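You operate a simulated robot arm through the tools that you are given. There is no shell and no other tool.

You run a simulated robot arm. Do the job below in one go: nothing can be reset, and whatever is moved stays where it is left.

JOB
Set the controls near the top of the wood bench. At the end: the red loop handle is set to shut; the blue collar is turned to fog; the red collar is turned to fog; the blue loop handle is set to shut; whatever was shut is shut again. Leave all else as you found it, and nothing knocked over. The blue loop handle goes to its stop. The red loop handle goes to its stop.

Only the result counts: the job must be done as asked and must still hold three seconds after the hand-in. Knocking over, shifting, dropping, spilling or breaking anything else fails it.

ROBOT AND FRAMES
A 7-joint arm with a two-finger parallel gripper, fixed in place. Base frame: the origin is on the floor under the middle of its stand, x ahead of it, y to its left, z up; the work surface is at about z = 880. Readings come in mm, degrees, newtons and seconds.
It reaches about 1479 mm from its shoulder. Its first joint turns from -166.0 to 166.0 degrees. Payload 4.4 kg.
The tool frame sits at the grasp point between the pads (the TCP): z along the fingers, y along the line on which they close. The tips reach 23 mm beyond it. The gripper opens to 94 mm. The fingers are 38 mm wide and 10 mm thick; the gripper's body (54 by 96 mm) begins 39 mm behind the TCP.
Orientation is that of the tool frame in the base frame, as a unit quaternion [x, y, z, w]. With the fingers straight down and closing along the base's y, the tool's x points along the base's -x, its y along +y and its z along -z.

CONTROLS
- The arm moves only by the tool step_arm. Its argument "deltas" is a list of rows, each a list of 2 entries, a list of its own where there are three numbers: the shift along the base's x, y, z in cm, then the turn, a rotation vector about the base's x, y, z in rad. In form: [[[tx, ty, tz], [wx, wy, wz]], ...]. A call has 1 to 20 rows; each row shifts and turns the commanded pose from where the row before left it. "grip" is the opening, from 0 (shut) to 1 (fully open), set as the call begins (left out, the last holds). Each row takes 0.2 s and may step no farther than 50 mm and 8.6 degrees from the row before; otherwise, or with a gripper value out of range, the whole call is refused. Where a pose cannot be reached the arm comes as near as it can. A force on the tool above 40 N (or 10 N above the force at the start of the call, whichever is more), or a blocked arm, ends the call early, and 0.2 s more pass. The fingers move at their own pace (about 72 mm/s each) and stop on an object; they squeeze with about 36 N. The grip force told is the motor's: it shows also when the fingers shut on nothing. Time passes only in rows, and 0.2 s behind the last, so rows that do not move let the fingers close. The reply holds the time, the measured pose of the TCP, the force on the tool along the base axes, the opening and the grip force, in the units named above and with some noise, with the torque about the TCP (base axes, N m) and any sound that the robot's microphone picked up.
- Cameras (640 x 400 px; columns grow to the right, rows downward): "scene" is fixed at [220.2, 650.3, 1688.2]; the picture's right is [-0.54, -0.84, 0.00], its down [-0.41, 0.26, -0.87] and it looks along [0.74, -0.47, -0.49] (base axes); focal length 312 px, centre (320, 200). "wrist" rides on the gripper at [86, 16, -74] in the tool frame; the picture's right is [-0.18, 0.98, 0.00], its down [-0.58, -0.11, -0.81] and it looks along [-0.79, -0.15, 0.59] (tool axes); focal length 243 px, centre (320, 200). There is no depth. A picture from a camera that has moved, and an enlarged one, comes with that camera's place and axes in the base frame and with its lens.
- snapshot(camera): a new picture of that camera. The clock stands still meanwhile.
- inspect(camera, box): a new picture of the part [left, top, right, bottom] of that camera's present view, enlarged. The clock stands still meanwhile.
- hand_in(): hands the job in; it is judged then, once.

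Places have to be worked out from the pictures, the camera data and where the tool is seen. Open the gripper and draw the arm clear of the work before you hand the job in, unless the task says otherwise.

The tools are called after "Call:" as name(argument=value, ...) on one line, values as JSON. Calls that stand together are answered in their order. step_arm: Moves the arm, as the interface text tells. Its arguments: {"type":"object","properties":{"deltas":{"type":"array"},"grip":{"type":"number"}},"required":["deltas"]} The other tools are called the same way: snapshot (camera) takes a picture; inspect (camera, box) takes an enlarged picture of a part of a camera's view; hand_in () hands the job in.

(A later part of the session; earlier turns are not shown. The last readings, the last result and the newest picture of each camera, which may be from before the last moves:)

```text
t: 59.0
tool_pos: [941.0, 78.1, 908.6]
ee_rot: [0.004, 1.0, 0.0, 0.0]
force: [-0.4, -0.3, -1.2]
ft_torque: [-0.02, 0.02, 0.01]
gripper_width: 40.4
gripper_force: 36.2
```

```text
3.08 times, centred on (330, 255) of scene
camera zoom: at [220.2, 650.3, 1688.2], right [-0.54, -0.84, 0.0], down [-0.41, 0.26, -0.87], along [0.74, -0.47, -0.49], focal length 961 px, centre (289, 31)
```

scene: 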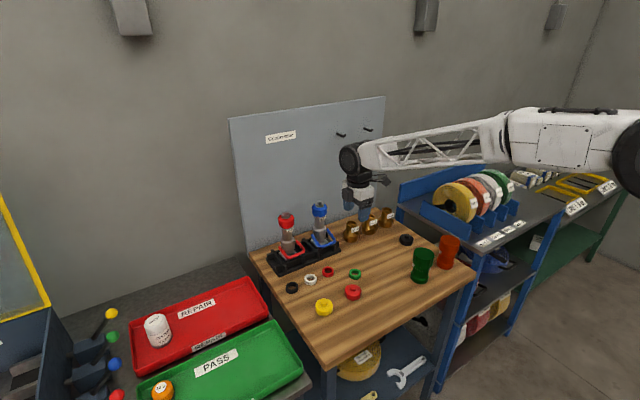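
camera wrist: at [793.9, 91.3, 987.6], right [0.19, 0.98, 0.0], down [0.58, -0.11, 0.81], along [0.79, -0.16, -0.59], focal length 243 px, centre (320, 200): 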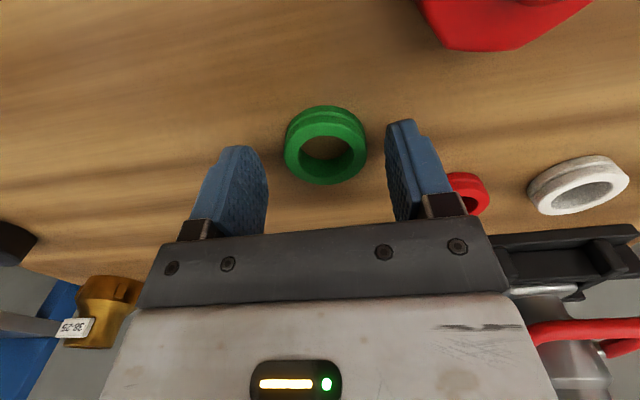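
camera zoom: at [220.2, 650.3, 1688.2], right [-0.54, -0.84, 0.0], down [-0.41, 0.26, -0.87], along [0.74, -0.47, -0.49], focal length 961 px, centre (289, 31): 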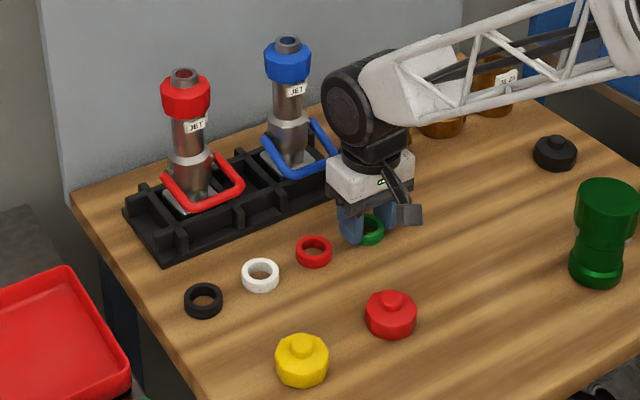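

It's close to the original spot. I'll release, rise and compare accurately with the very first picture.

Call:
step_arm(deltas=[[[0, 0, 0], [0, 0, 0]], [[0, 0, 0], [0, 0, 0]], [[0, 0, 3], [0, 0, 0]], [[0, 0, 4], [0, 0, 0]], [[-4.5, 0, 2], [0, 0, 0]], [[-4.5, 0, 0], [0, 0, 0]], [[0, 0, 0], [0, 0, 0]]], grip=0.7)

Call:
inspect(camera="scene", box=[250, 190, 350, 280])

Call:
inspect(camera="scene", box=[220, 180, 480, 380])

Call:
snapshot(camera="wrist")

```text
t: 60.6
tool_pos: [852.4, 77.7, 997.7]
ee_rot: [0.004, 1.0, 0.0, -0.001]
force: [0.3, 0.5, 0.4]
ft_torque: [0.0, 0.03, 0.01]
gripper_width: 65.9
gripper_force: 0.0
```

```text
4.44 times, centred on (300, 235) of scene
camera zoom: at [220.2, 650.3, 1688.2], right [-0.54, -0.84, 0.0], down [-0.41, 0.26, -0.87], along [0.74, -0.47, -0.49], focal length 1388 px, centre (409, 44)
```

zoom: 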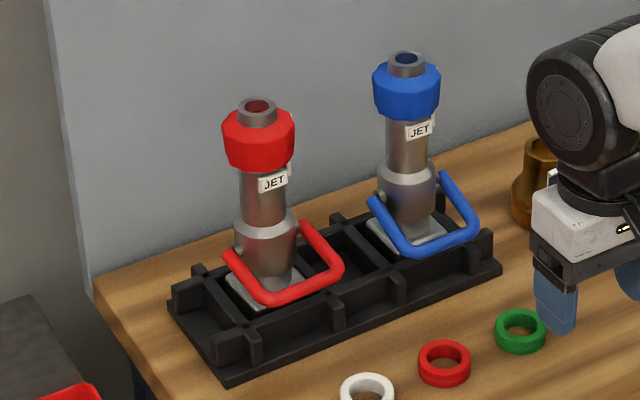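

```text
2.00 times, centred on (350, 280) of scene
camera zoom: at [220.2, 650.3, 1688.2], right [-0.54, -0.84, 0.0], down [-0.41, 0.26, -0.87], along [0.74, -0.47, -0.49], focal length 624 px, centre (260, 40)
```

zoom: 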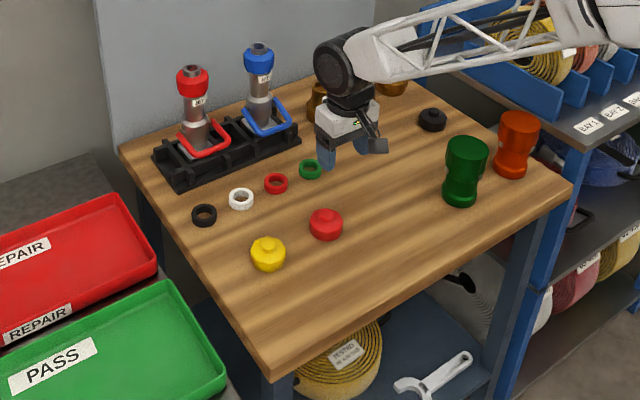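

```text
taken
camera wrist: at [766.6, 93.3, 1072.9], right [0.19, 0.98, 0.0], down [0.58, -0.11, 0.81], along [0.79, -0.16, -0.59], focal length 243 px, centre (320, 200)
```

wrist: 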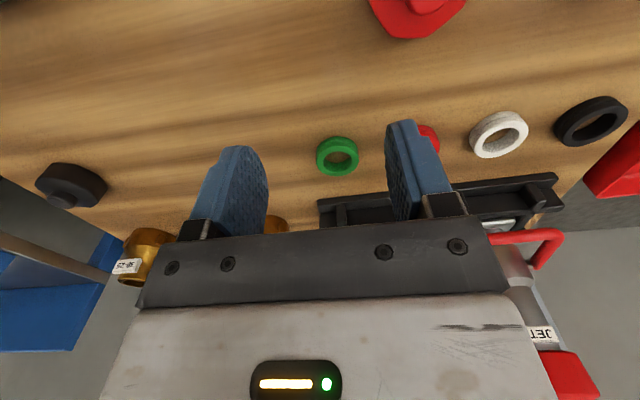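

The green ring is back within about 2–3 mm of its original place. The red knob still needs about +18 mm in x, so I'll go above it and look.

Call:
step_arm(deltas=[[[-2.1, 3.1, 0], [0, 0, 0]], [[-2.1, 3.1, 0], [0, 0, 0]], [[0, 0, 0], [0, 0, 0]]], grip=0.9)

Call:
snapshot(camera="wrist")

Call:
inspect(camera="scene", box=[310, 220, 410, 310])

```text
t: 61.4
tool_pos: [810.4, 141.1, 997.3]
ee_rot: [0.004, 1.0, 0.0, 0.0]
force: [-0.4, 0.0, -0.2]
ft_torque: [0.0, 0.03, 0.02]
gripper_width: 84.5
gripper_force: 0.1
```

```text
taken
camera wrist: at [724.1, 156.1, 1072.5], right [0.19, 0.98, 0.0], down [0.58, -0.11, 0.81], along [0.79, -0.16, -0.59], focal length 243 px, centre (320, 200)
```

wrist: 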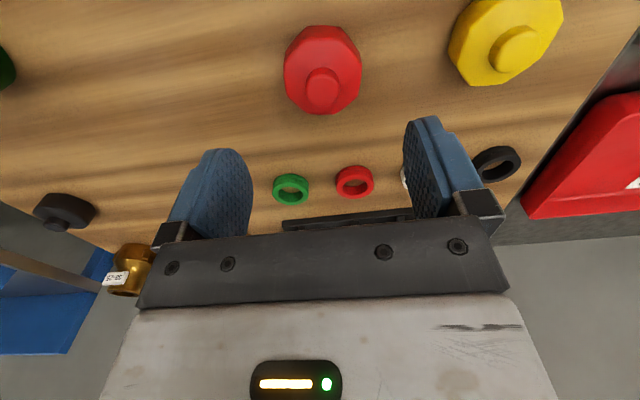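

```text
4.44 times, centred on (360, 265) of scene
camera zoom: at [220.2, 650.3, 1688.2], right [-0.54, -0.84, 0.0], down [-0.41, 0.26, -0.87], along [0.74, -0.47, -0.49], focal length 1388 px, centre (142, -89)
```

zoom: 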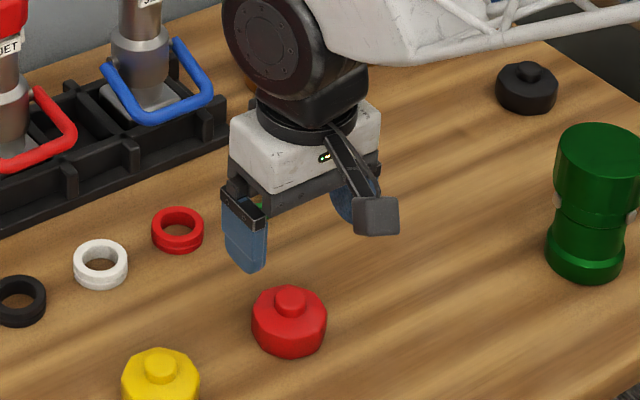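

The knob is at about (808, 140). I'll descend to z about 950 and refine.

Call:
step_arm(deltas=[[[-0.2, -0.1, -2.5], [0, 0, 0]], [[0, 0, -2.2], [0, 0, 0]], [[0, 0, 0], [0, 0, 0]]], grip=0.9)

Call:
snapshot(camera="wrist")

```text
t: 62.2
tool_pos: [808.0, 139.2, 950.3]
ee_rot: [0.004, 1.0, 0.0, 0.0]
force: [0.2, 0.1, -0.6]
ft_torque: [-0.02, 0.0, 0.01]
gripper_width: 84.4
gripper_force: 0.0
```

```text
taken
camera wrist: at [722.5, 154.8, 1024.3], right [0.19, 0.98, 0.0], down [0.58, -0.11, 0.81], along [0.79, -0.16, -0.59], focal length 243 px, centre (320, 200)
```

wrist: 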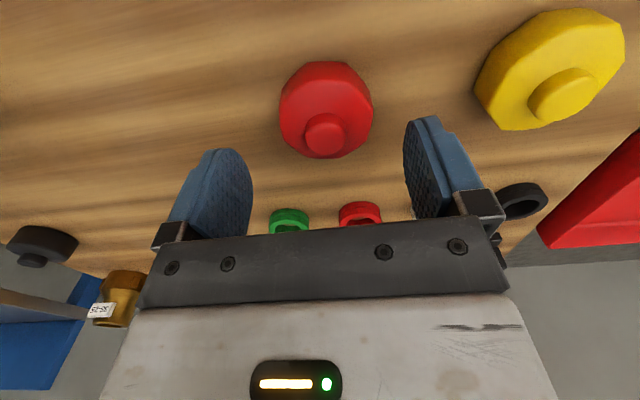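

The knob body is centred at about (806, 141), z 880–906. I'll descend around it and close.

Call:
step_arm(deltas=[[[-0.15, 0.1, -2], [0, 0, 0]], [[0, 0, -1.3], [0, 0, 0]], [[0, 0, -0.6], [0, 0, 0]], [[0, 0, 0], [0, 0, 0]]], grip=0.9)

Call:
step_arm(deltas=[[[0, 0, 0], [0, 0, 0]], [[0, 0, 0], [0, 0, 0]], [[0, 0, 0], [0, 0, 0]]], grip=0)

Call:
inspect(camera="wrist", box=[220, 60, 460, 240])

Call:
inspect(camera="scene", box=[310, 220, 410, 310])

```text
t: 63.2
tool_pos: [807.1, 140.5, 912.1]
ee_rot: [0.004, 1.0, 0.0, 0.0]
force: [0.7, 0.7, 0.8]
ft_torque: [0.01, 0.0, 0.04]
gripper_width: 84.5
gripper_force: 0.0
```

```text
t: 64.0
tool_pos: [807.5, 141.4, 911.7]
ee_rot: [0.005, 1.0, -0.001, -0.001]
force: [0.4, -0.3, 1.1]
ft_torque: [-0.01, -0.02, -0.04]
gripper_width: 54.5
gripper_force: 36.2
```

```text
2.22 times, centred on (340, 150) of wrist
camera zoom: at [721.6, 156.2, 986.4], right [0.19, 0.98, 0.0], down [0.58, -0.11, 0.81], along [0.79, -0.16, -0.59], focal length 539 px, centre (276, 311)
```

zoom: 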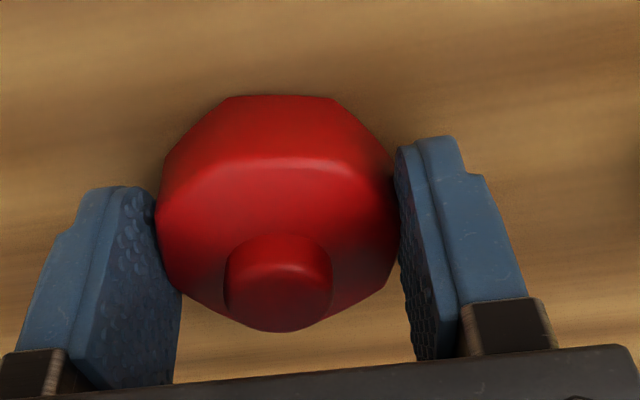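

```text
4.44 times, centred on (360, 265) of scene
camera zoom: at [220.2, 650.3, 1688.2], right [-0.54, -0.84, 0.0], down [-0.41, 0.26, -0.87], along [0.74, -0.47, -0.49], focal length 1388 px, centre (142, -89)
```

zoom: 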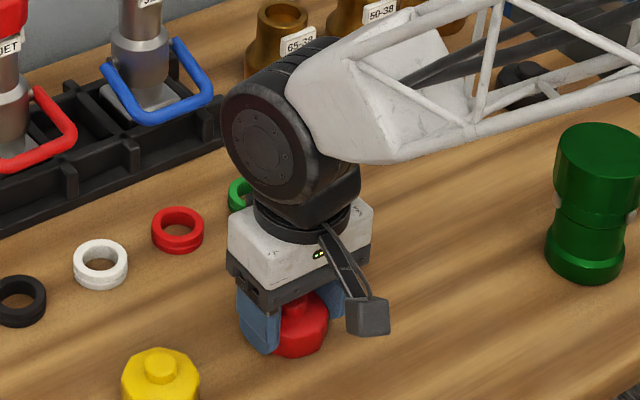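

The knob is held. I'll lift it slightly, carry it +18 mm in x and -1.5 mm in y, set it down and release.

Call:
step_arm(deltas=[[[0, 0, 0.4], [0, 0, 0]], [[0.9, -0.08, 0], [0, 0, 0]], [[0.9, -0.07, 0], [0, 0, 0]], [[0, 0, 0], [0, 0, 0]], [[0, 0, -0.38], [0, 0, 0]], [[0, 0, 0], [0, 0, 0]]], grip=0)

Call:
step_arm(deltas=[[[0, 0, 0], [0, 0, 0]], [[0, 0, 0], [0, 0, 0]], [[0, 0, 3], [0, 0, 0]], [[0, 0, 4], [0, 0, 0]], [[-4, 0, 2], [0, 0, 0]], [[-4, 0, 2], [0, 0, 0]], [[-4, 0, 0], [0, 0, 0]], [[0, 0, 0], [0, 0, 0]]], grip=0.9)

Call:
inspect(camera="scene", box=[250, 190, 410, 320])

Call:
inspect(camera="scene", box=[220, 180, 480, 380])

```text
t: 65.4
tool_pos: [824.2, 139.4, 912.4]
ee_rot: [0.004, 1.0, 0.001, 0.0]
force: [-0.6, 0.0, -0.5]
ft_torque: [0.0, 0.01, -0.01]
gripper_width: 54.6
gripper_force: 36.6
```

```text
t: 67.2
tool_pos: [703.7, 137.3, 1022.6]
ee_rot: [0.004, 1.0, 0.0, 0.0]
force: [-0.6, 0.2, 0.4]
ft_torque: [-0.03, 0.05, 0.01]
gripper_width: 84.7
gripper_force: 0.2
```

```text
3.08 times, centred on (330, 255) of scene
camera zoom: at [220.2, 650.3, 1688.2], right [-0.54, -0.84, 0.0], down [-0.41, 0.26, -0.87], along [0.74, -0.47, -0.49], focal length 961 px, centre (289, 31)
```

zoom: 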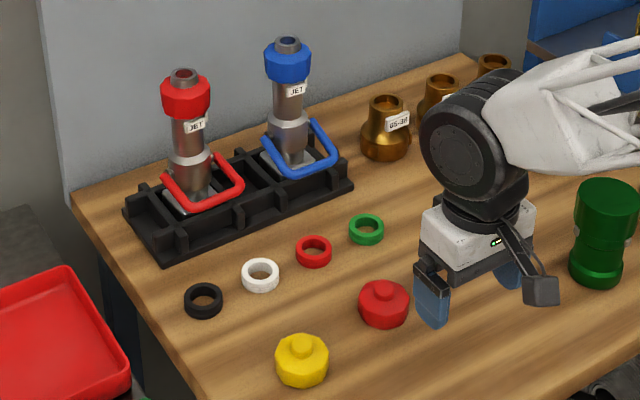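

```text
2.00 times, centred on (350, 280) of scene
camera zoom: at [220.2, 650.3, 1688.2], right [-0.54, -0.84, 0.0], down [-0.41, 0.26, -0.87], along [0.74, -0.47, -0.49], focal length 624 px, centre (260, 40)
```

zoom: 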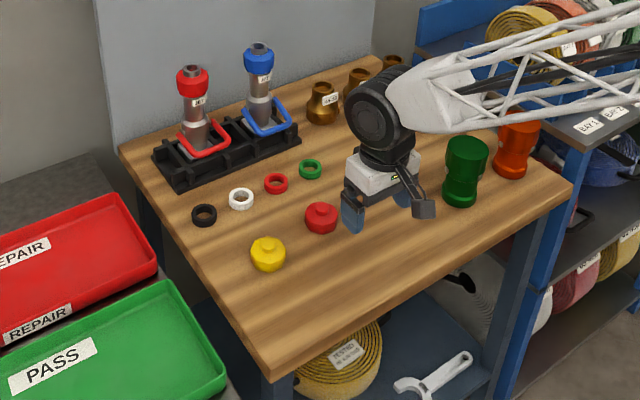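

The red knob and green ring are now both within about 2 mm of their original places. For the loops I'll use a safer posture: yaw 0 with the fingers straddling the whole loop from outside (about 85 mm wide against the 94 mm opening). That holds both arms and keeps the wrist high. I'll set that up in free space first.

Call:
step_arm(deltas=[[[0, 0, 4.5], [0, 0, 0]], [[0, 0, 4.0], [0, 0, 0]], [[4.4, -0.75, 0], [0, 0, 0]], [[4.4, -0.75, 0], [0, 0, 0]], [[4.4, -0.75, 0], [0, 0, 0]], [[4.4, -0.75, 0], [0, 0, 0]], [[0, 0, 0], [0, 0, 0]]], grip=1)

Call:
step_arm(deltas=[[[0, 0, 0], [0, -0.131, 0]], [[0, 0, 0], [0, -0.131, 0]], [[0, 0, 0], [0, -0.131, 0]], [[0, 0, 0], [0, -0.131, 0]], [[0, 0, 0], [0, 0, 0]]], grip=1)

Call:
snapshot(camera="scene")

```text
t: 68.8
tool_pos: [880.7, 106.2, 1107.9]
ee_rot: [0.005, 1.0, -0.001, 0.0]
force: [-0.2, 1.1, 0.3]
ft_torque: [0.03, 0.02, 0.02]
gripper_width: 94.1
gripper_force: 0.0
```

```text
t: 70.0
tool_pos: [879.1, 109.1, 1107.7]
ee_rot: [0.004, 0.966, 0.001, 0.259]
force: [-0.2, -0.1, -0.7]
ft_torque: [-0.03, -0.01, 0.01]
gripper_width: 94.1
gripper_force: 0.1
```

```text
taken
```

scene: 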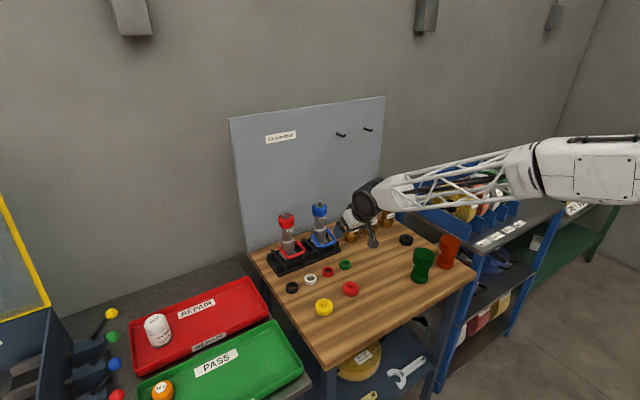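

Pitch 30° was reached cleanly. I'll continue to 60°.

Call:
step_arm(deltas=[[[0, 0, 0], [0, -0.131, 0]], [[0, 0, 0], [0, -0.131, 0]], [[0, 0, 0], [0, -0.131, 0]], [[0, 0, 0], [0, -0.131, 0]], [[0, 0, 0], [0, 0, 0]]], grip=1)

Call:
snapshot(camera="wrist")

Call:
snapshot(camera="scene")

```text
t: 71.2
tool_pos: [880.8, 108.5, 1103.6]
ee_rot: [0.005, 0.867, 0.001, 0.499]
force: [-0.1, 0.0, -2.9]
ft_torque: [0.02, -0.23, 0.01]
gripper_width: 94.1
gripper_force: 0.0
```

```text
taken
camera wrist: at [772.9, 124.0, 1067.0], right [0.1, 0.98, 0.17], down [-0.41, -0.11, 0.91], along [0.91, -0.16, 0.39], focal length 243 px, centre (320, 200)
```

wrist: 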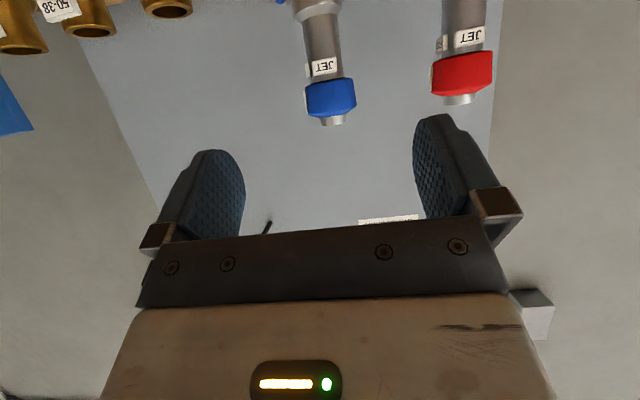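

```text
taken
```

scene: 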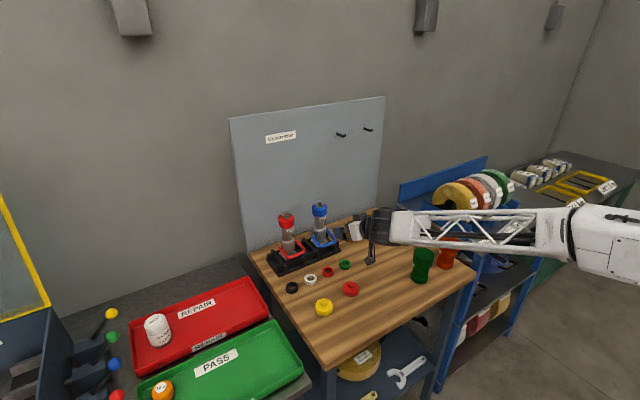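

The pose is clean at 60° pitch. I'll check the residual force while moving to the pre-grasp point in front of the blue loop.

Call:
step_arm(deltas=[[[2.6, -0.05, -3.3], [0, 0, 0]], [[2.6, -0.05, -3.3], [0, 0, 0]], [[2.5, -0.05, -3.2], [0, 0, 0]], [[0, 0, 0], [0, 0, 0]], [[0, 0, 0], [0, 0, 0]]], grip=1)

Call:
snapshot(camera="wrist")

Call:
inspect(camera="scene", box=[250, 190, 410, 320])

```text
t: 72.4
tool_pos: [956.3, 108.3, 1009.8]
ee_rot: [0.005, 0.866, 0.002, 0.501]
force: [-0.1, -0.3, -0.3]
ft_torque: [-0.02, -0.01, 0.02]
gripper_width: 94.3
gripper_force: 0.0
```

```text
taken
camera wrist: at [849.9, 122.8, 971.7], right [0.1, 0.98, 0.17], down [-0.41, -0.11, 0.91], along [0.91, -0.16, 0.39], focal length 243 px, centre (320, 200)
```

wrist: 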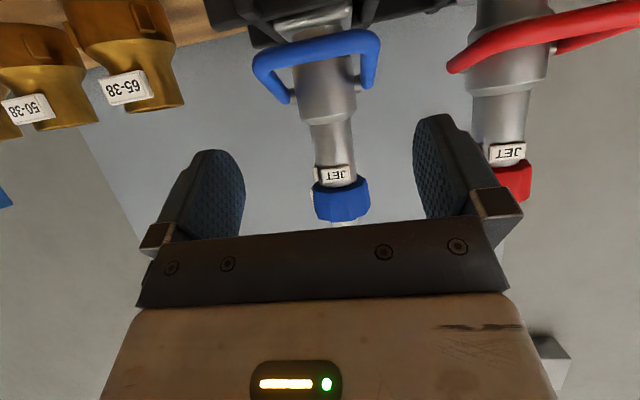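

```text
3.08 times, centred on (330, 255) of scene
camera zoom: at [220.2, 650.3, 1688.2], right [-0.54, -0.84, 0.0], down [-0.41, 0.26, -0.87], along [0.74, -0.47, -0.49], focal length 961 px, centre (289, 31)
```

zoom: 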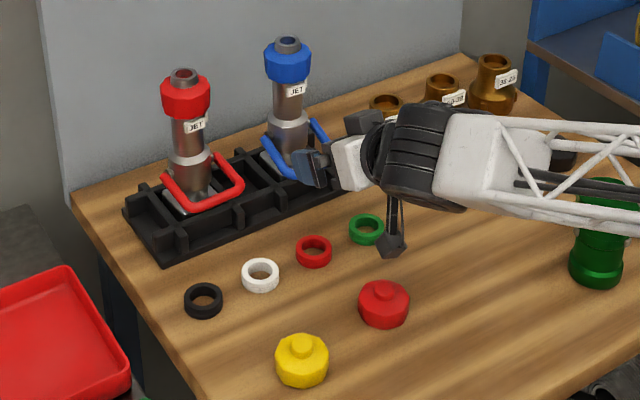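

The jaws line up with the loop, whose outer width is about 82 mm centred near y = 105. I'll advance half way along the finger direction and check the side clearances.

Call:
step_arm(deltas=[[[2.16, -0.15, -1.3], [0, 0, 0]], [[2.16, -0.15, -1.3], [0, 0, 0]], [[0, 0, 0], [0, 0, 0]]], grip=1)

Call:
snapshot(camera="wrist")

Call:
inspect(camera="scene", box=[260, 190, 360, 280])

```text
t: 73.2
tool_pos: [1000.7, 106.1, 981.5]
ee_rot: [0.005, 0.866, 0.002, 0.5]
force: [-0.3, -0.2, 1.0]
ft_torque: [0.01, 0.01, -0.01]
gripper_width: 94.1
gripper_force: 0.0
```

```text
taken
camera wrist: at [893.5, 120.9, 945.1], right [0.1, 0.98, 0.17], down [-0.41, -0.11, 0.91], along [0.91, -0.16, 0.39], focal length 243 px, centre (320, 200)
```

wrist: 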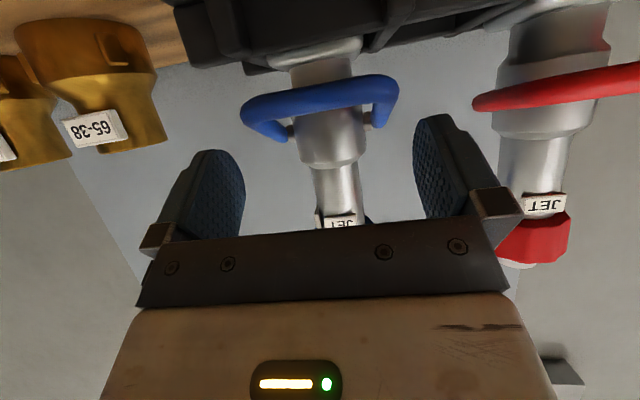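

```text
4.44 times, centred on (310, 235) of scene
camera zoom: at [220.2, 650.3, 1688.2], right [-0.54, -0.84, 0.0], down [-0.41, 0.26, -0.87], along [0.74, -0.47, -0.49], focal length 1388 px, centre (364, 44)
```

zoom: 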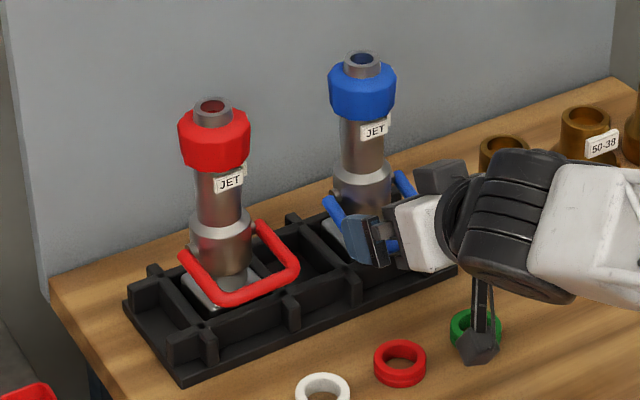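

The side margins are about 6–8 mm on each side. I'll advance the rest of the way so the pads cover both arms.

Call:
step_arm(deltas=[[[1.2, -0.05, -0.73], [0, 0, 0]], [[1.2, -0.05, -0.73], [0, 0, 0]], [[1.18, 0, -0.72], [0, 0, 0]], [[0, 0, 0], [0, 0, 0]]], grip=1)

Call:
snapshot(camera="wrist")

Call:
inspect(camera="scene", box=[260, 190, 360, 280])

```text
t: 74.2
tool_pos: [1035.7, 104.1, 959.3]
ee_rot: [0.004, 0.866, 0.002, 0.5]
force: [-0.9, 0.3, 0.1]
ft_torque: [0.02, -0.01, -0.01]
gripper_width: 94.0
gripper_force: 0.0
```

```text
taken
camera wrist: at [928.8, 118.8, 923.1], right [0.1, 0.98, 0.17], down [-0.41, -0.11, 0.91], along [0.91, -0.16, 0.39], focal length 243 px, centre (320, 200)
```

wrist: 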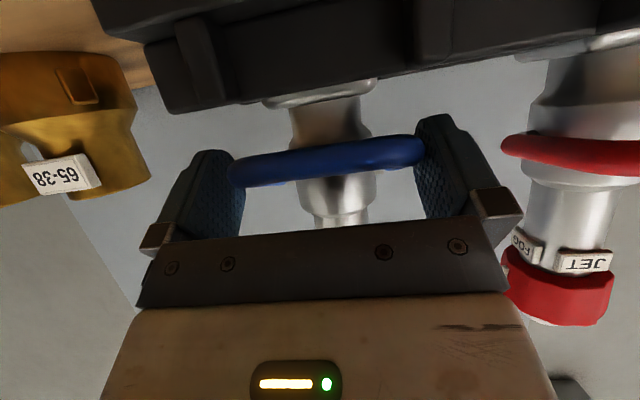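

```text
4.44 times, centred on (310, 235) of scene
camera zoom: at [220.2, 650.3, 1688.2], right [-0.54, -0.84, 0.0], down [-0.41, 0.26, -0.87], along [0.74, -0.47, -0.49], focal length 1388 px, centre (364, 44)
```

zoom: 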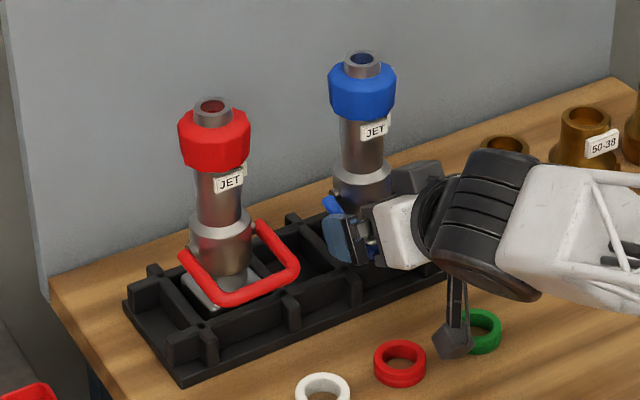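

The loop sits between the two pads with no contact force. I'll close onto both arms.

Call:
step_arm(deltas=[[[0, 0, 0], [0, 0, 0]], [[0, 0, 0], [0, 0, 0]], [[0, 0, 0], [0, 0, 0]]], grip=0)

Call:
snapshot(camera="wrist")

Call:
inspect(camera="scene", box=[260, 190, 360, 280])

```text
t: 75.0
tool_pos: [1035.4, 106.1, 962.0]
ee_rot: [0.003, 0.866, 0.003, 0.5]
force: [0.9, 39.3, 9.1]
ft_torque: [1.11, -0.19, 0.55]
gripper_width: 83.6
gripper_force: 36.0
```

```text
taken
camera wrist: at [928.7, 120.5, 924.2], right [0.09, 0.98, 0.17], down [-0.41, -0.12, 0.9], along [0.91, -0.15, 0.39], focal length 243 px, centre (320, 200)
```

wrist: 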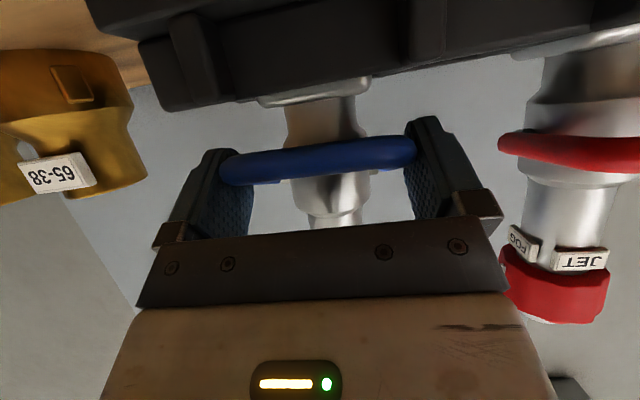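

```text
4.44 times, centred on (310, 235) of scene
camera zoom: at [220.2, 650.3, 1688.2], right [-0.54, -0.84, 0.0], down [-0.41, 0.26, -0.87], along [0.74, -0.47, -0.49], focal length 1388 px, centre (364, 44)
```

zoom: 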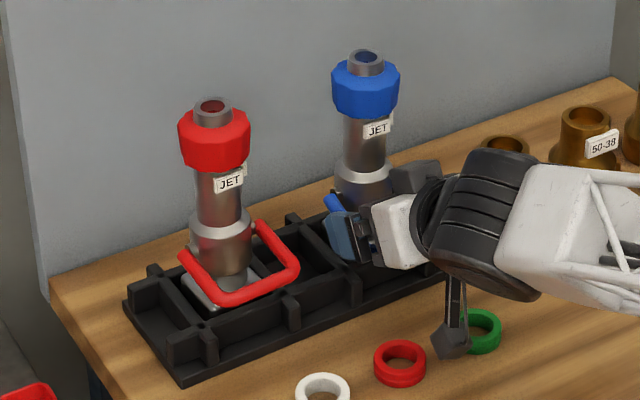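

The grip holds at 83.6 mm, but the loop centre is a little further toward +y, which gives a 39 N side force. I'll ease the tool toward +y to balance it.

Call:
step_arm(deltas=[[[0, 0.15, 0], [0, 0, 0]], [[0, 0.1, 0], [0, 0, 0]]], grip=0)

```text
t: 75.6
tool_pos: [1036.0, 105.6, 961.6]
ee_rot: [0.004, 0.866, 0.003, 0.5]
force: [-0.9, 16.3, 12.8]
ft_torque: [0.1, -0.5, 0.14]
gripper_width: 83.8
gripper_force: 36.2
```

Call:
step_arm(deltas=[[[0, 0.12, 0.05], [0, 0, 0]], [[0, 0, 0], [0, 0, 0]]], grip=0)

Call:
inspect(camera="scene", box=[260, 190, 360, 280])

```text
t: 76.2
tool_pos: [1034.4, 105.0, 961.3]
ee_rot: [0.005, 0.866, 0.002, 0.5]
force: [3.2, -6.1, 10.4]
ft_torque: [-0.85, -0.47, -0.02]
gripper_width: 84.2
gripper_force: 36.2
```

```text
4.44 times, centred on (310, 235) of scene
camera zoom: at [220.2, 650.3, 1688.2], right [-0.54, -0.84, 0.0], down [-0.41, 0.26, -0.87], along [0.74, -0.47, -0.49], focal length 1388 px, centre (364, 44)
```

zoom: 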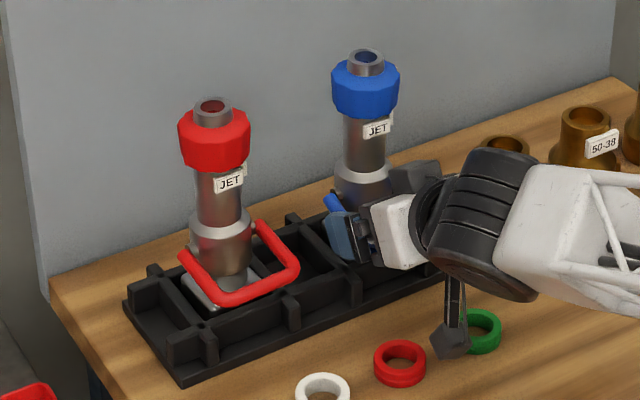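

The side force is balanced at -6 N. I'll start swinging the loop up about the pivot at (1080, 972), first by 6°, watching the forces.

Call:
step_arm(deltas=[[[-0.07, 0, 0.24], [0, 0.052, 0]], [[-0.07, 0, 0.24], [0, 0.052, 0]], [[0, 0, 0], [0, 0, 0]]], grip=0)

Call:
inspect(camera="scene", box=[260, 190, 360, 280])

Call:
snapshot(camera="wrist")

```text
t: 77.0
tool_pos: [1034.0, 108.2, 965.5]
ee_rot: [0.004, 0.891, 0.002, 0.454]
force: [-2.2, -0.9, 0.8]
ft_torque: [-0.23, -0.08, -0.12]
gripper_width: 83.9
gripper_force: 36.1
```

```text
4.44 times, centred on (310, 235) of scene
camera zoom: at [220.2, 650.3, 1688.2], right [-0.54, -0.84, 0.0], down [-0.41, 0.26, -0.87], along [0.74, -0.47, -0.49], focal length 1388 px, centre (364, 44)
```

zoom: 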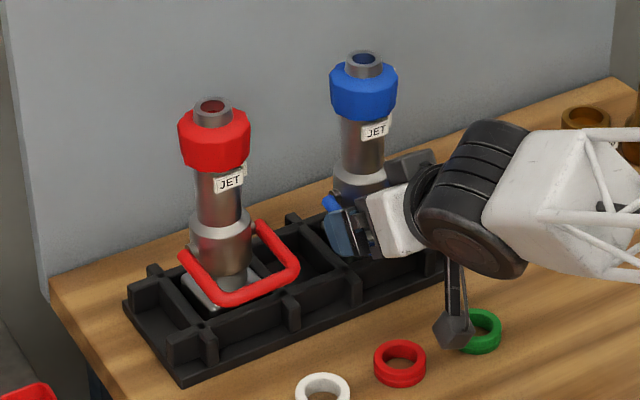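

```text
taken
camera wrist: at [923.3, 123.1, 940.1], right [0.11, 0.98, 0.16], down [-0.31, -0.11, 0.94], along [0.94, -0.16, 0.29], focal length 243 px, centre (320, 200)
```

wrist: 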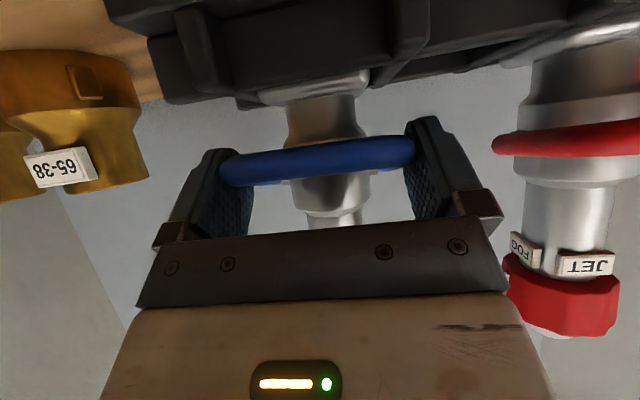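

The nozzle is upright and the forces are near zero. I'll continue with another 10°.

Call:
step_arm(deltas=[[[-0.03, 0, 0.27], [0, 0.0582, 0]], [[-0.03, 0, 0.27], [0, 0.0582, 0]], [[-0.02, 0, 0.27], [0, 0.0582, 0]], [[0, 0, 0], [0, 0, 0]]], grip=0)

Call:
inspect(camera="scene", box=[260, 190, 360, 280])

```text
t: 78.0
tool_pos: [1035.1, 108.7, 974.1]
ee_rot: [0.004, 0.927, 0.002, 0.374]
force: [-0.2, 0.2, -0.5]
ft_torque: [-0.04, 0.23, -0.05]
gripper_width: 83.8
gripper_force: 36.4
```

```text
4.44 times, centred on (310, 235) of scene
camera zoom: at [220.2, 650.3, 1688.2], right [-0.54, -0.84, 0.0], down [-0.41, 0.26, -0.87], along [0.74, -0.47, -0.49], focal length 1388 px, centre (364, 44)
```

zoom: 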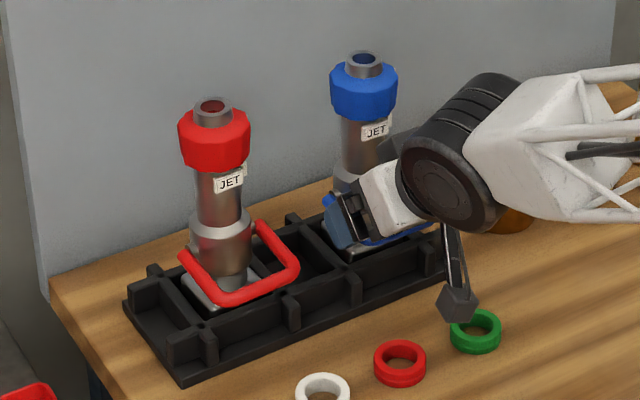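

Call:
snapshot(camera="wrist")

Call:
inspect(camera="scene", box=[315, 215, 355, 250])

```text
taken
camera wrist: at [920.8, 122.9, 967.6], right [0.14, 0.98, 0.13], down [-0.14, -0.11, 0.98], along [0.98, -0.16, 0.12], focal length 243 px, centre (320, 200)
```

wrist: 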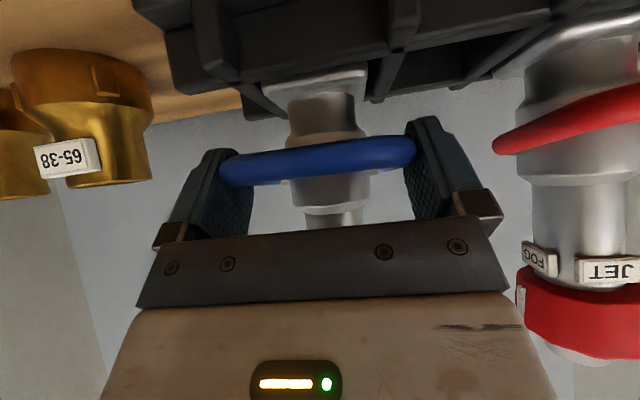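

```text
11.43 times, centred on (335, 232) of scene
camera zoom: at [220.2, 650.3, 1688.2], right [-0.54, -0.84, 0.0], down [-0.41, 0.26, -0.87], along [0.74, -0.47, -0.49], focal length 3568 px, centre (149, -171)
```

zoom: 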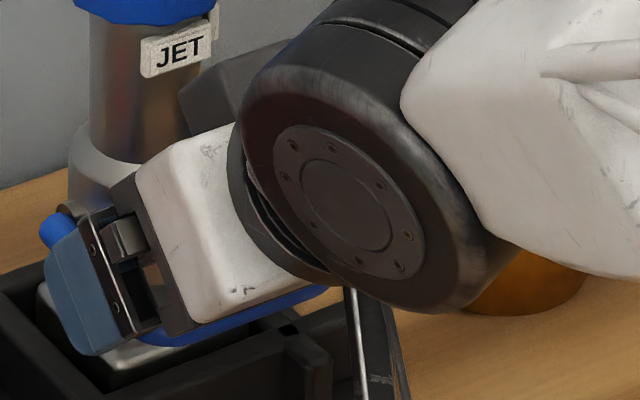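

The crossbar stays fixed in the wrist view while the nozzle stays upright, so the loop is turning with the tool. I'll continue another 12°.

Call:
step_arm(deltas=[[[0.01, 0, 0.235], [0, 0.0524, 0]], [[0.02, 0, 0.235], [0, 0.0524, 0]], [[0.03, 0, 0.235], [0, 0.0524, 0]], [[0.03, 0, 0.23], [0, 0.0524, 0]], [[0, 0, 0], [0, 0, 0]]], grip=0)

Call:
snapshot(camera="wrist")

Call:
inspect(camera="scene", box=[260, 190, 360, 280])

```text
t: 79.2
tool_pos: [1035.0, 107.9, 982.9]
ee_rot: [0.004, 0.961, 0.001, 0.276]
force: [-1.3, 1.1, 0.1]
ft_torque: [-0.01, 0.18, -0.02]
gripper_width: 83.7
gripper_force: 35.7
```

```text
taken
camera wrist: at [922.7, 122.6, 1001.0], right [0.16, 0.98, 0.1], down [0.06, -0.11, 0.99], along [0.98, -0.16, -0.08], focal length 243 px, centre (320, 200)
```

wrist: 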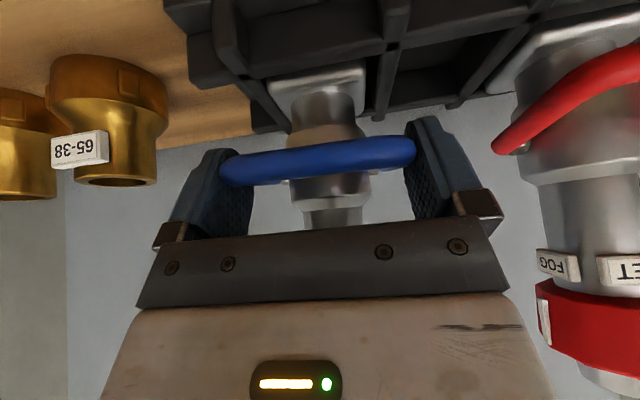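

```text
4.44 times, centred on (310, 235) of scene
camera zoom: at [220.2, 650.3, 1688.2], right [-0.54, -0.84, 0.0], down [-0.41, 0.26, -0.87], along [0.74, -0.47, -0.49], focal length 1388 px, centre (364, 44)
```

zoom: 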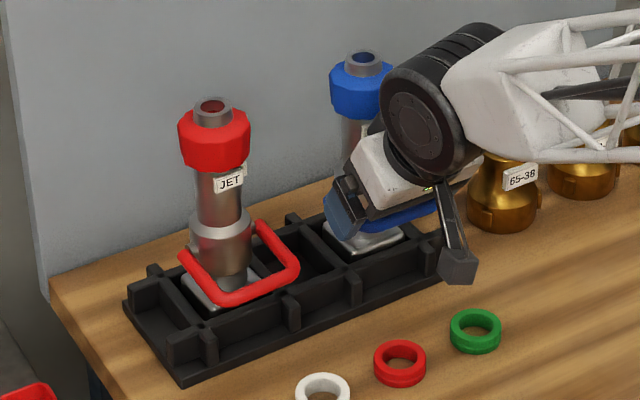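

The loop is now just above horizontal and the nozzle is still upright. One more 9° on this grip, then I'll regrip lower.

Call:
step_arm(deltas=[[[0.06, 0, 0.23], [0, 0.0524, 0]], [[0.07, 0, 0.23], [0, 0.0524, 0]], [[0.07, 0, 0.23], [0, 0.0524, 0]], [[0, 0, 0], [0, 0, 0]]], grip=0)

Call:
snapshot(camera="wrist")

Call:
inspect(camera="scene", box=[260, 190, 360, 280])

```text
t: 80.2
tool_pos: [1037.7, 106.9, 990.4]
ee_rot: [0.006, 0.98, 0.001, 0.199]
force: [16.0, -3.3, -8.5]
ft_torque: [-0.24, -1.21, 0.41]
gripper_width: 83.8
gripper_force: 36.1
```

```text
taken
camera wrist: at [929.4, 122.2, 1025.9], right [0.18, 0.98, 0.08], down [0.22, -0.11, 0.97], along [0.96, -0.16, -0.23], focal length 243 px, centre (320, 200)
```

wrist: 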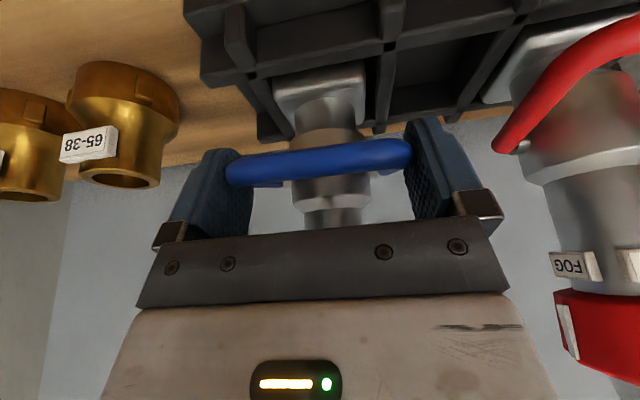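

```text
4.44 times, centred on (310, 235) of scene
camera zoom: at [220.2, 650.3, 1688.2], right [-0.54, -0.84, 0.0], down [-0.41, 0.26, -0.87], along [0.74, -0.47, -0.49], focal length 1388 px, centre (364, 44)
```

zoom: 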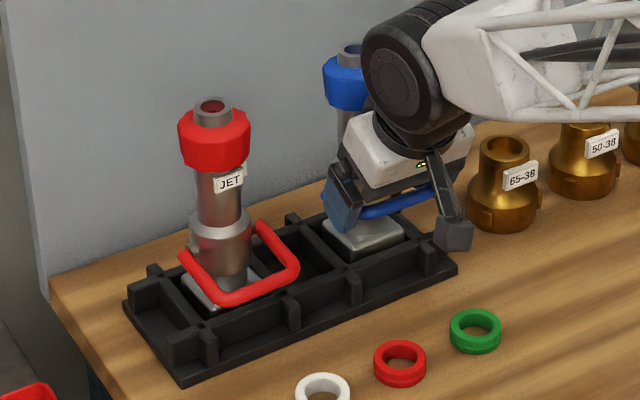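

The force jumped to 16 N in x with -1.2 N·m about y, and the nozzle tipped back. Either the loop is at its stop or my wrist is touching the collar. I'll look closely before moving.

Call:
inspect(camera="scene", box=[305, 190, 365, 250])

Call:
inspect(camera="wrist", box=[180, 40, 480, 260])

```text
6.67 times, centred on (335, 220) of scene
camera zoom: at [220.2, 650.3, 1688.2], right [-0.54, -0.84, 0.0], down [-0.41, 0.26, -0.87], along [0.74, -0.47, -0.49], focal length 2082 px, centre (220, 67)
```

zoom: 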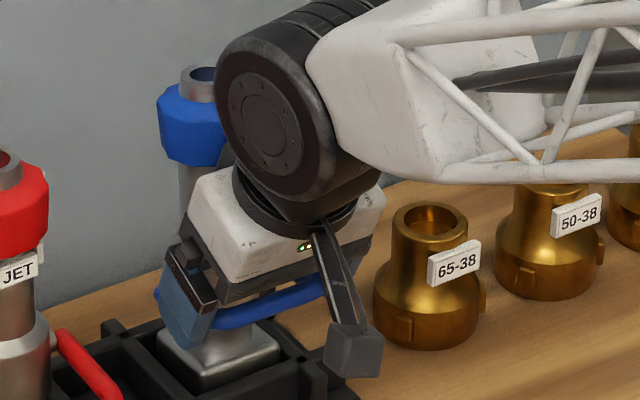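

```text
1.82 times, centred on (330, 150) of wrist
camera zoom: at [929.4, 122.2, 1025.9], right [0.18, 0.98, 0.08], down [0.22, -0.11, 0.97], along [0.96, -0.16, -0.23], focal length 441 px, centre (302, 291)
```

zoom: 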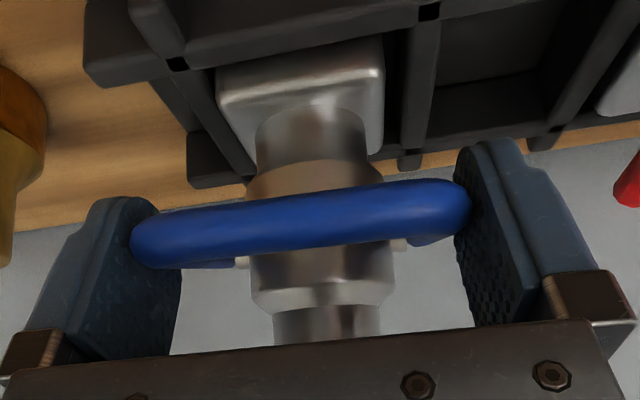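

My wrist housing is clear of the collar by my estimate (about 40 mm). The nozzle tilted with the last 9° of rotation, which suggests the loop reached its stop near horizontal. I'll back off by the same amount to let the nozzle settle upright and check.

Call:
step_arm(deltas=[[[-0.07, 0, -0.23], [0, -0.0524, 0]], [[-0.07, 0, -0.23], [0, -0.0524, 0]], [[-0.06, 0, -0.23], [0, -0.0524, 0]], [[0, 0, 0], [0, 0, 0]]], grip=0)

Call:
inspect(camera="scene", box=[305, 190, 365, 250])

Call:
inspect(camera="wrist", box=[180, 40, 480, 260])

```text
t: 81.2
tool_pos: [1035.7, 106.9, 984.2]
ee_rot: [0.004, 0.961, 0.001, 0.277]
force: [0.0, 0.2, -6.5]
ft_torque: [0.02, 0.26, -0.02]
gripper_width: 83.5
gripper_force: 35.9
```

```text
6.67 times, centred on (335, 220) of scene
camera zoom: at [220.2, 650.3, 1688.2], right [-0.54, -0.84, 0.0], down [-0.41, 0.26, -0.87], along [0.74, -0.47, -0.49], focal length 2082 px, centre (220, 67)
```

zoom: 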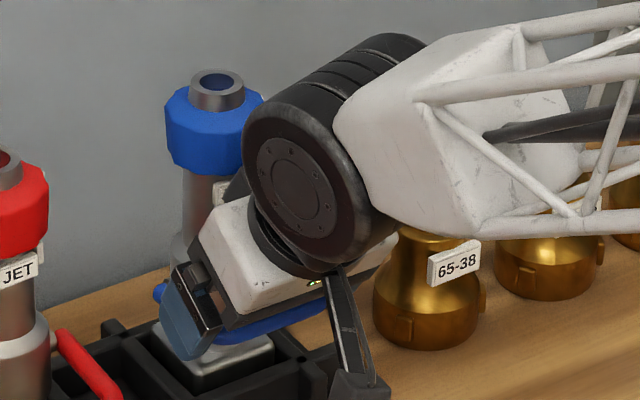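

```text
1.82 times, centred on (330, 150) of wrist
camera zoom: at [923.1, 122.7, 1001.2], right [0.16, 0.98, 0.1], down [0.06, -0.11, 0.99], along [0.98, -0.16, -0.08], focal length 441 px, centre (302, 291)
```

zoom: 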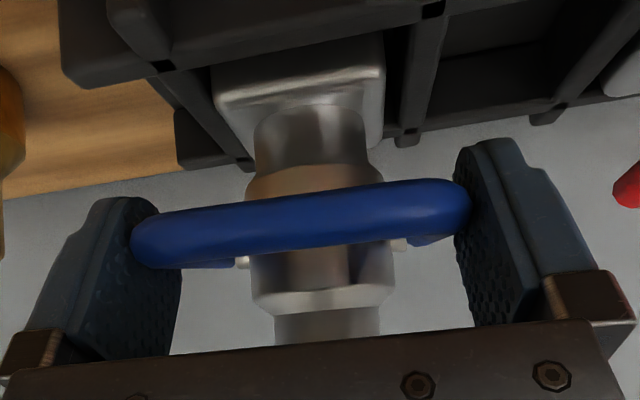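

The loop and nozzle now move together, and the tool carries about 6.5 N, so part of the nozzle's weight hangs on the grip. I'll lower a few mm so it seats fully before releasing.

Call:
step_arm(deltas=[[[0, 0, -0.15], [0, 0, 0]], [[0, 0, -0.15], [0, 0, 0]], [[0, 0, 0], [0, 0, 0]]], grip=0)

Call:
inspect(camera="scene", box=[260, 190, 360, 280])

```text
t: 82.0
tool_pos: [1035.4, 108.5, 981.9]
ee_rot: [0.005, 0.961, 0.001, 0.276]
force: [2.4, -0.9, -0.6]
ft_torque: [-0.23, -0.09, 0.04]
gripper_width: 84.0
gripper_force: 35.9
```

```text
4.44 times, centred on (310, 235) of scene
camera zoom: at [220.2, 650.3, 1688.2], right [-0.54, -0.84, 0.0], down [-0.41, 0.26, -0.87], along [0.74, -0.47, -0.49], focal length 1388 px, centre (364, 44)
```

zoom: 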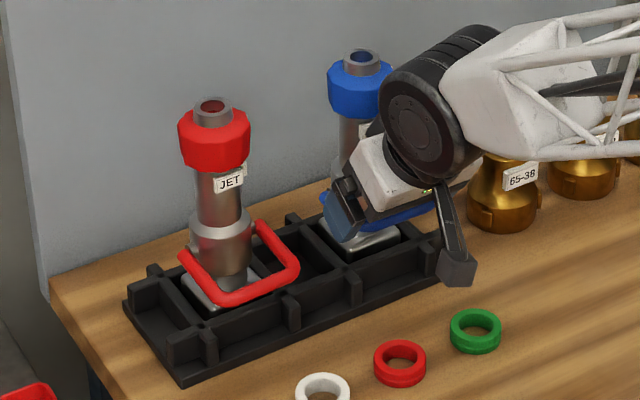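

The weight is off the tool now. I'll open the jaws and check where the loop stays.

Call:
step_arm(deltas=[[[0, 0, 0], [0, 0, 0]], [[0, 0, 0], [0, 0, 0]]], grip=1)

Call:
inspect(camera="scene", box=[260, 190, 360, 280])

Call:
inspect(camera="wrist", box=[180, 40, 480, 260])

```text
t: 82.6
tool_pos: [1035.1, 108.4, 982.1]
ee_rot: [0.004, 0.961, 0.002, 0.276]
force: [-0.7, -0.3, -1.2]
ft_torque: [-0.01, 0.01, 0.01]
gripper_width: 94.2
gripper_force: 0.0
```

```text
4.44 times, centred on (310, 235) of scene
camera zoom: at [220.2, 650.3, 1688.2], right [-0.54, -0.84, 0.0], down [-0.41, 0.26, -0.87], along [0.74, -0.47, -0.49], focal length 1388 px, centre (364, 44)
```

zoom: 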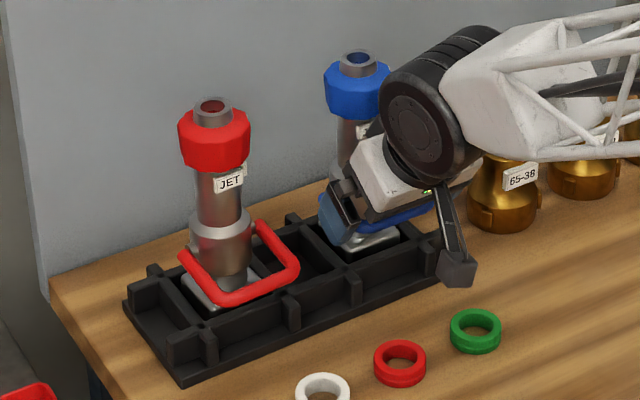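

```text
1.82 times, centred on (330, 150) of wrist
camera zoom: at [923.0, 123.2, 998.5], right [0.16, 0.98, 0.1], down [0.06, -0.11, 0.99], along [0.98, -0.16, -0.08], focal length 441 px, centre (302, 291)
```

zoom: 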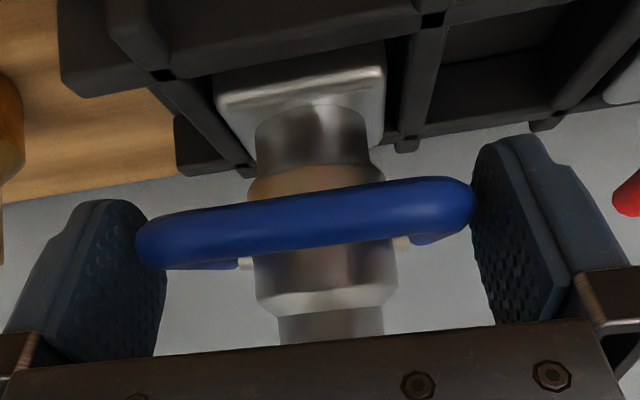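

The jaws are open and the loop stays up. I'll retreat along the finger direction and view the nozzle freely.

Call:
step_arm(deltas=[[[-1.3, 0, 2.1], [0, 0, 0]], [[-1.3, 0, 2.1], [0, 0, 0]], [[-1.6, 0, 2.5], [0, 0, 0]], [[-4, 0, 1], [0, 0, 0]], [[-4, 0, 0], [0, 0, 0]], [[0, 0, 0], [0, 0, 0]]], grip=1)

Call:
inspect(camera="scene", box=[260, 190, 360, 280])

Call:
inspect(camera="scene", box=[300, 195, 350, 255])

Call:
snapshot(camera="wrist")

```text
t: 84.0
tool_pos: [911.8, 107.3, 1059.4]
ee_rot: [0.004, 0.961, 0.002, 0.276]
force: [0.3, 0.1, 0.9]
ft_torque: [-0.02, 0.05, 0.02]
gripper_width: 94.0
gripper_force: 0.1
```

```text
4.44 times, centred on (310, 235) of scene
camera zoom: at [220.2, 650.3, 1688.2], right [-0.54, -0.84, 0.0], down [-0.41, 0.26, -0.87], along [0.74, -0.47, -0.49], focal length 1388 px, centre (364, 44)
```

zoom: 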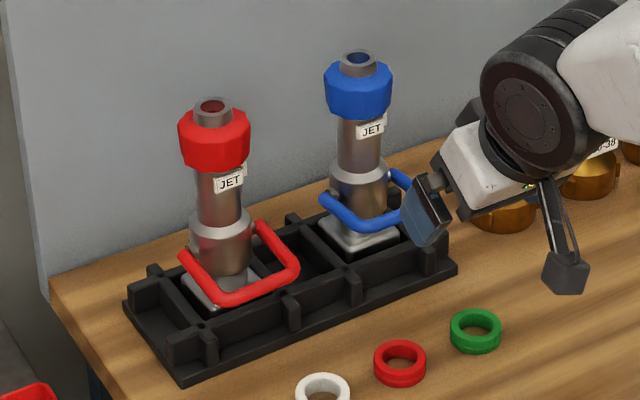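

```text
6.67 times, centred on (325, 225) of scene
camera zoom: at [220.2, 650.3, 1688.2], right [-0.54, -0.84, 0.0], down [-0.41, 0.26, -0.87], along [0.74, -0.47, -0.49], focal length 2082 px, centre (287, 33)
```

zoom: 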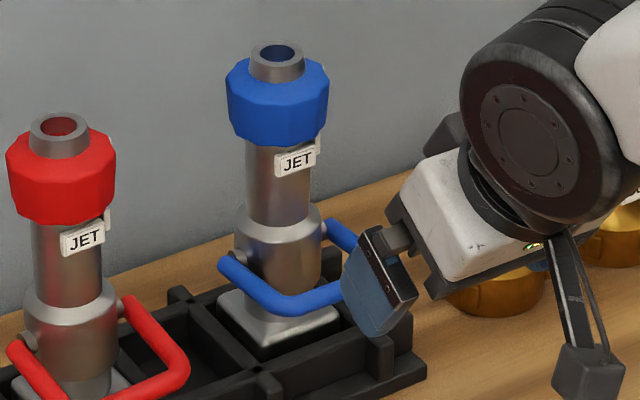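

```text
taken
camera wrist: at [800.4, 121.8, 1076.4], right [0.16, 0.98, 0.1], down [0.06, -0.11, 0.99], along [0.98, -0.16, -0.08], focal length 243 px, centre (320, 200)
```

wrist: 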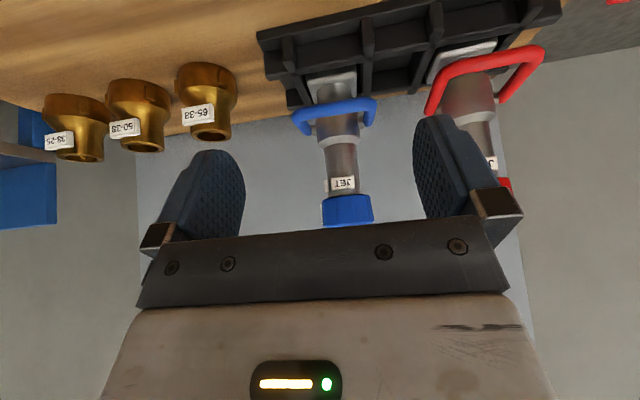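

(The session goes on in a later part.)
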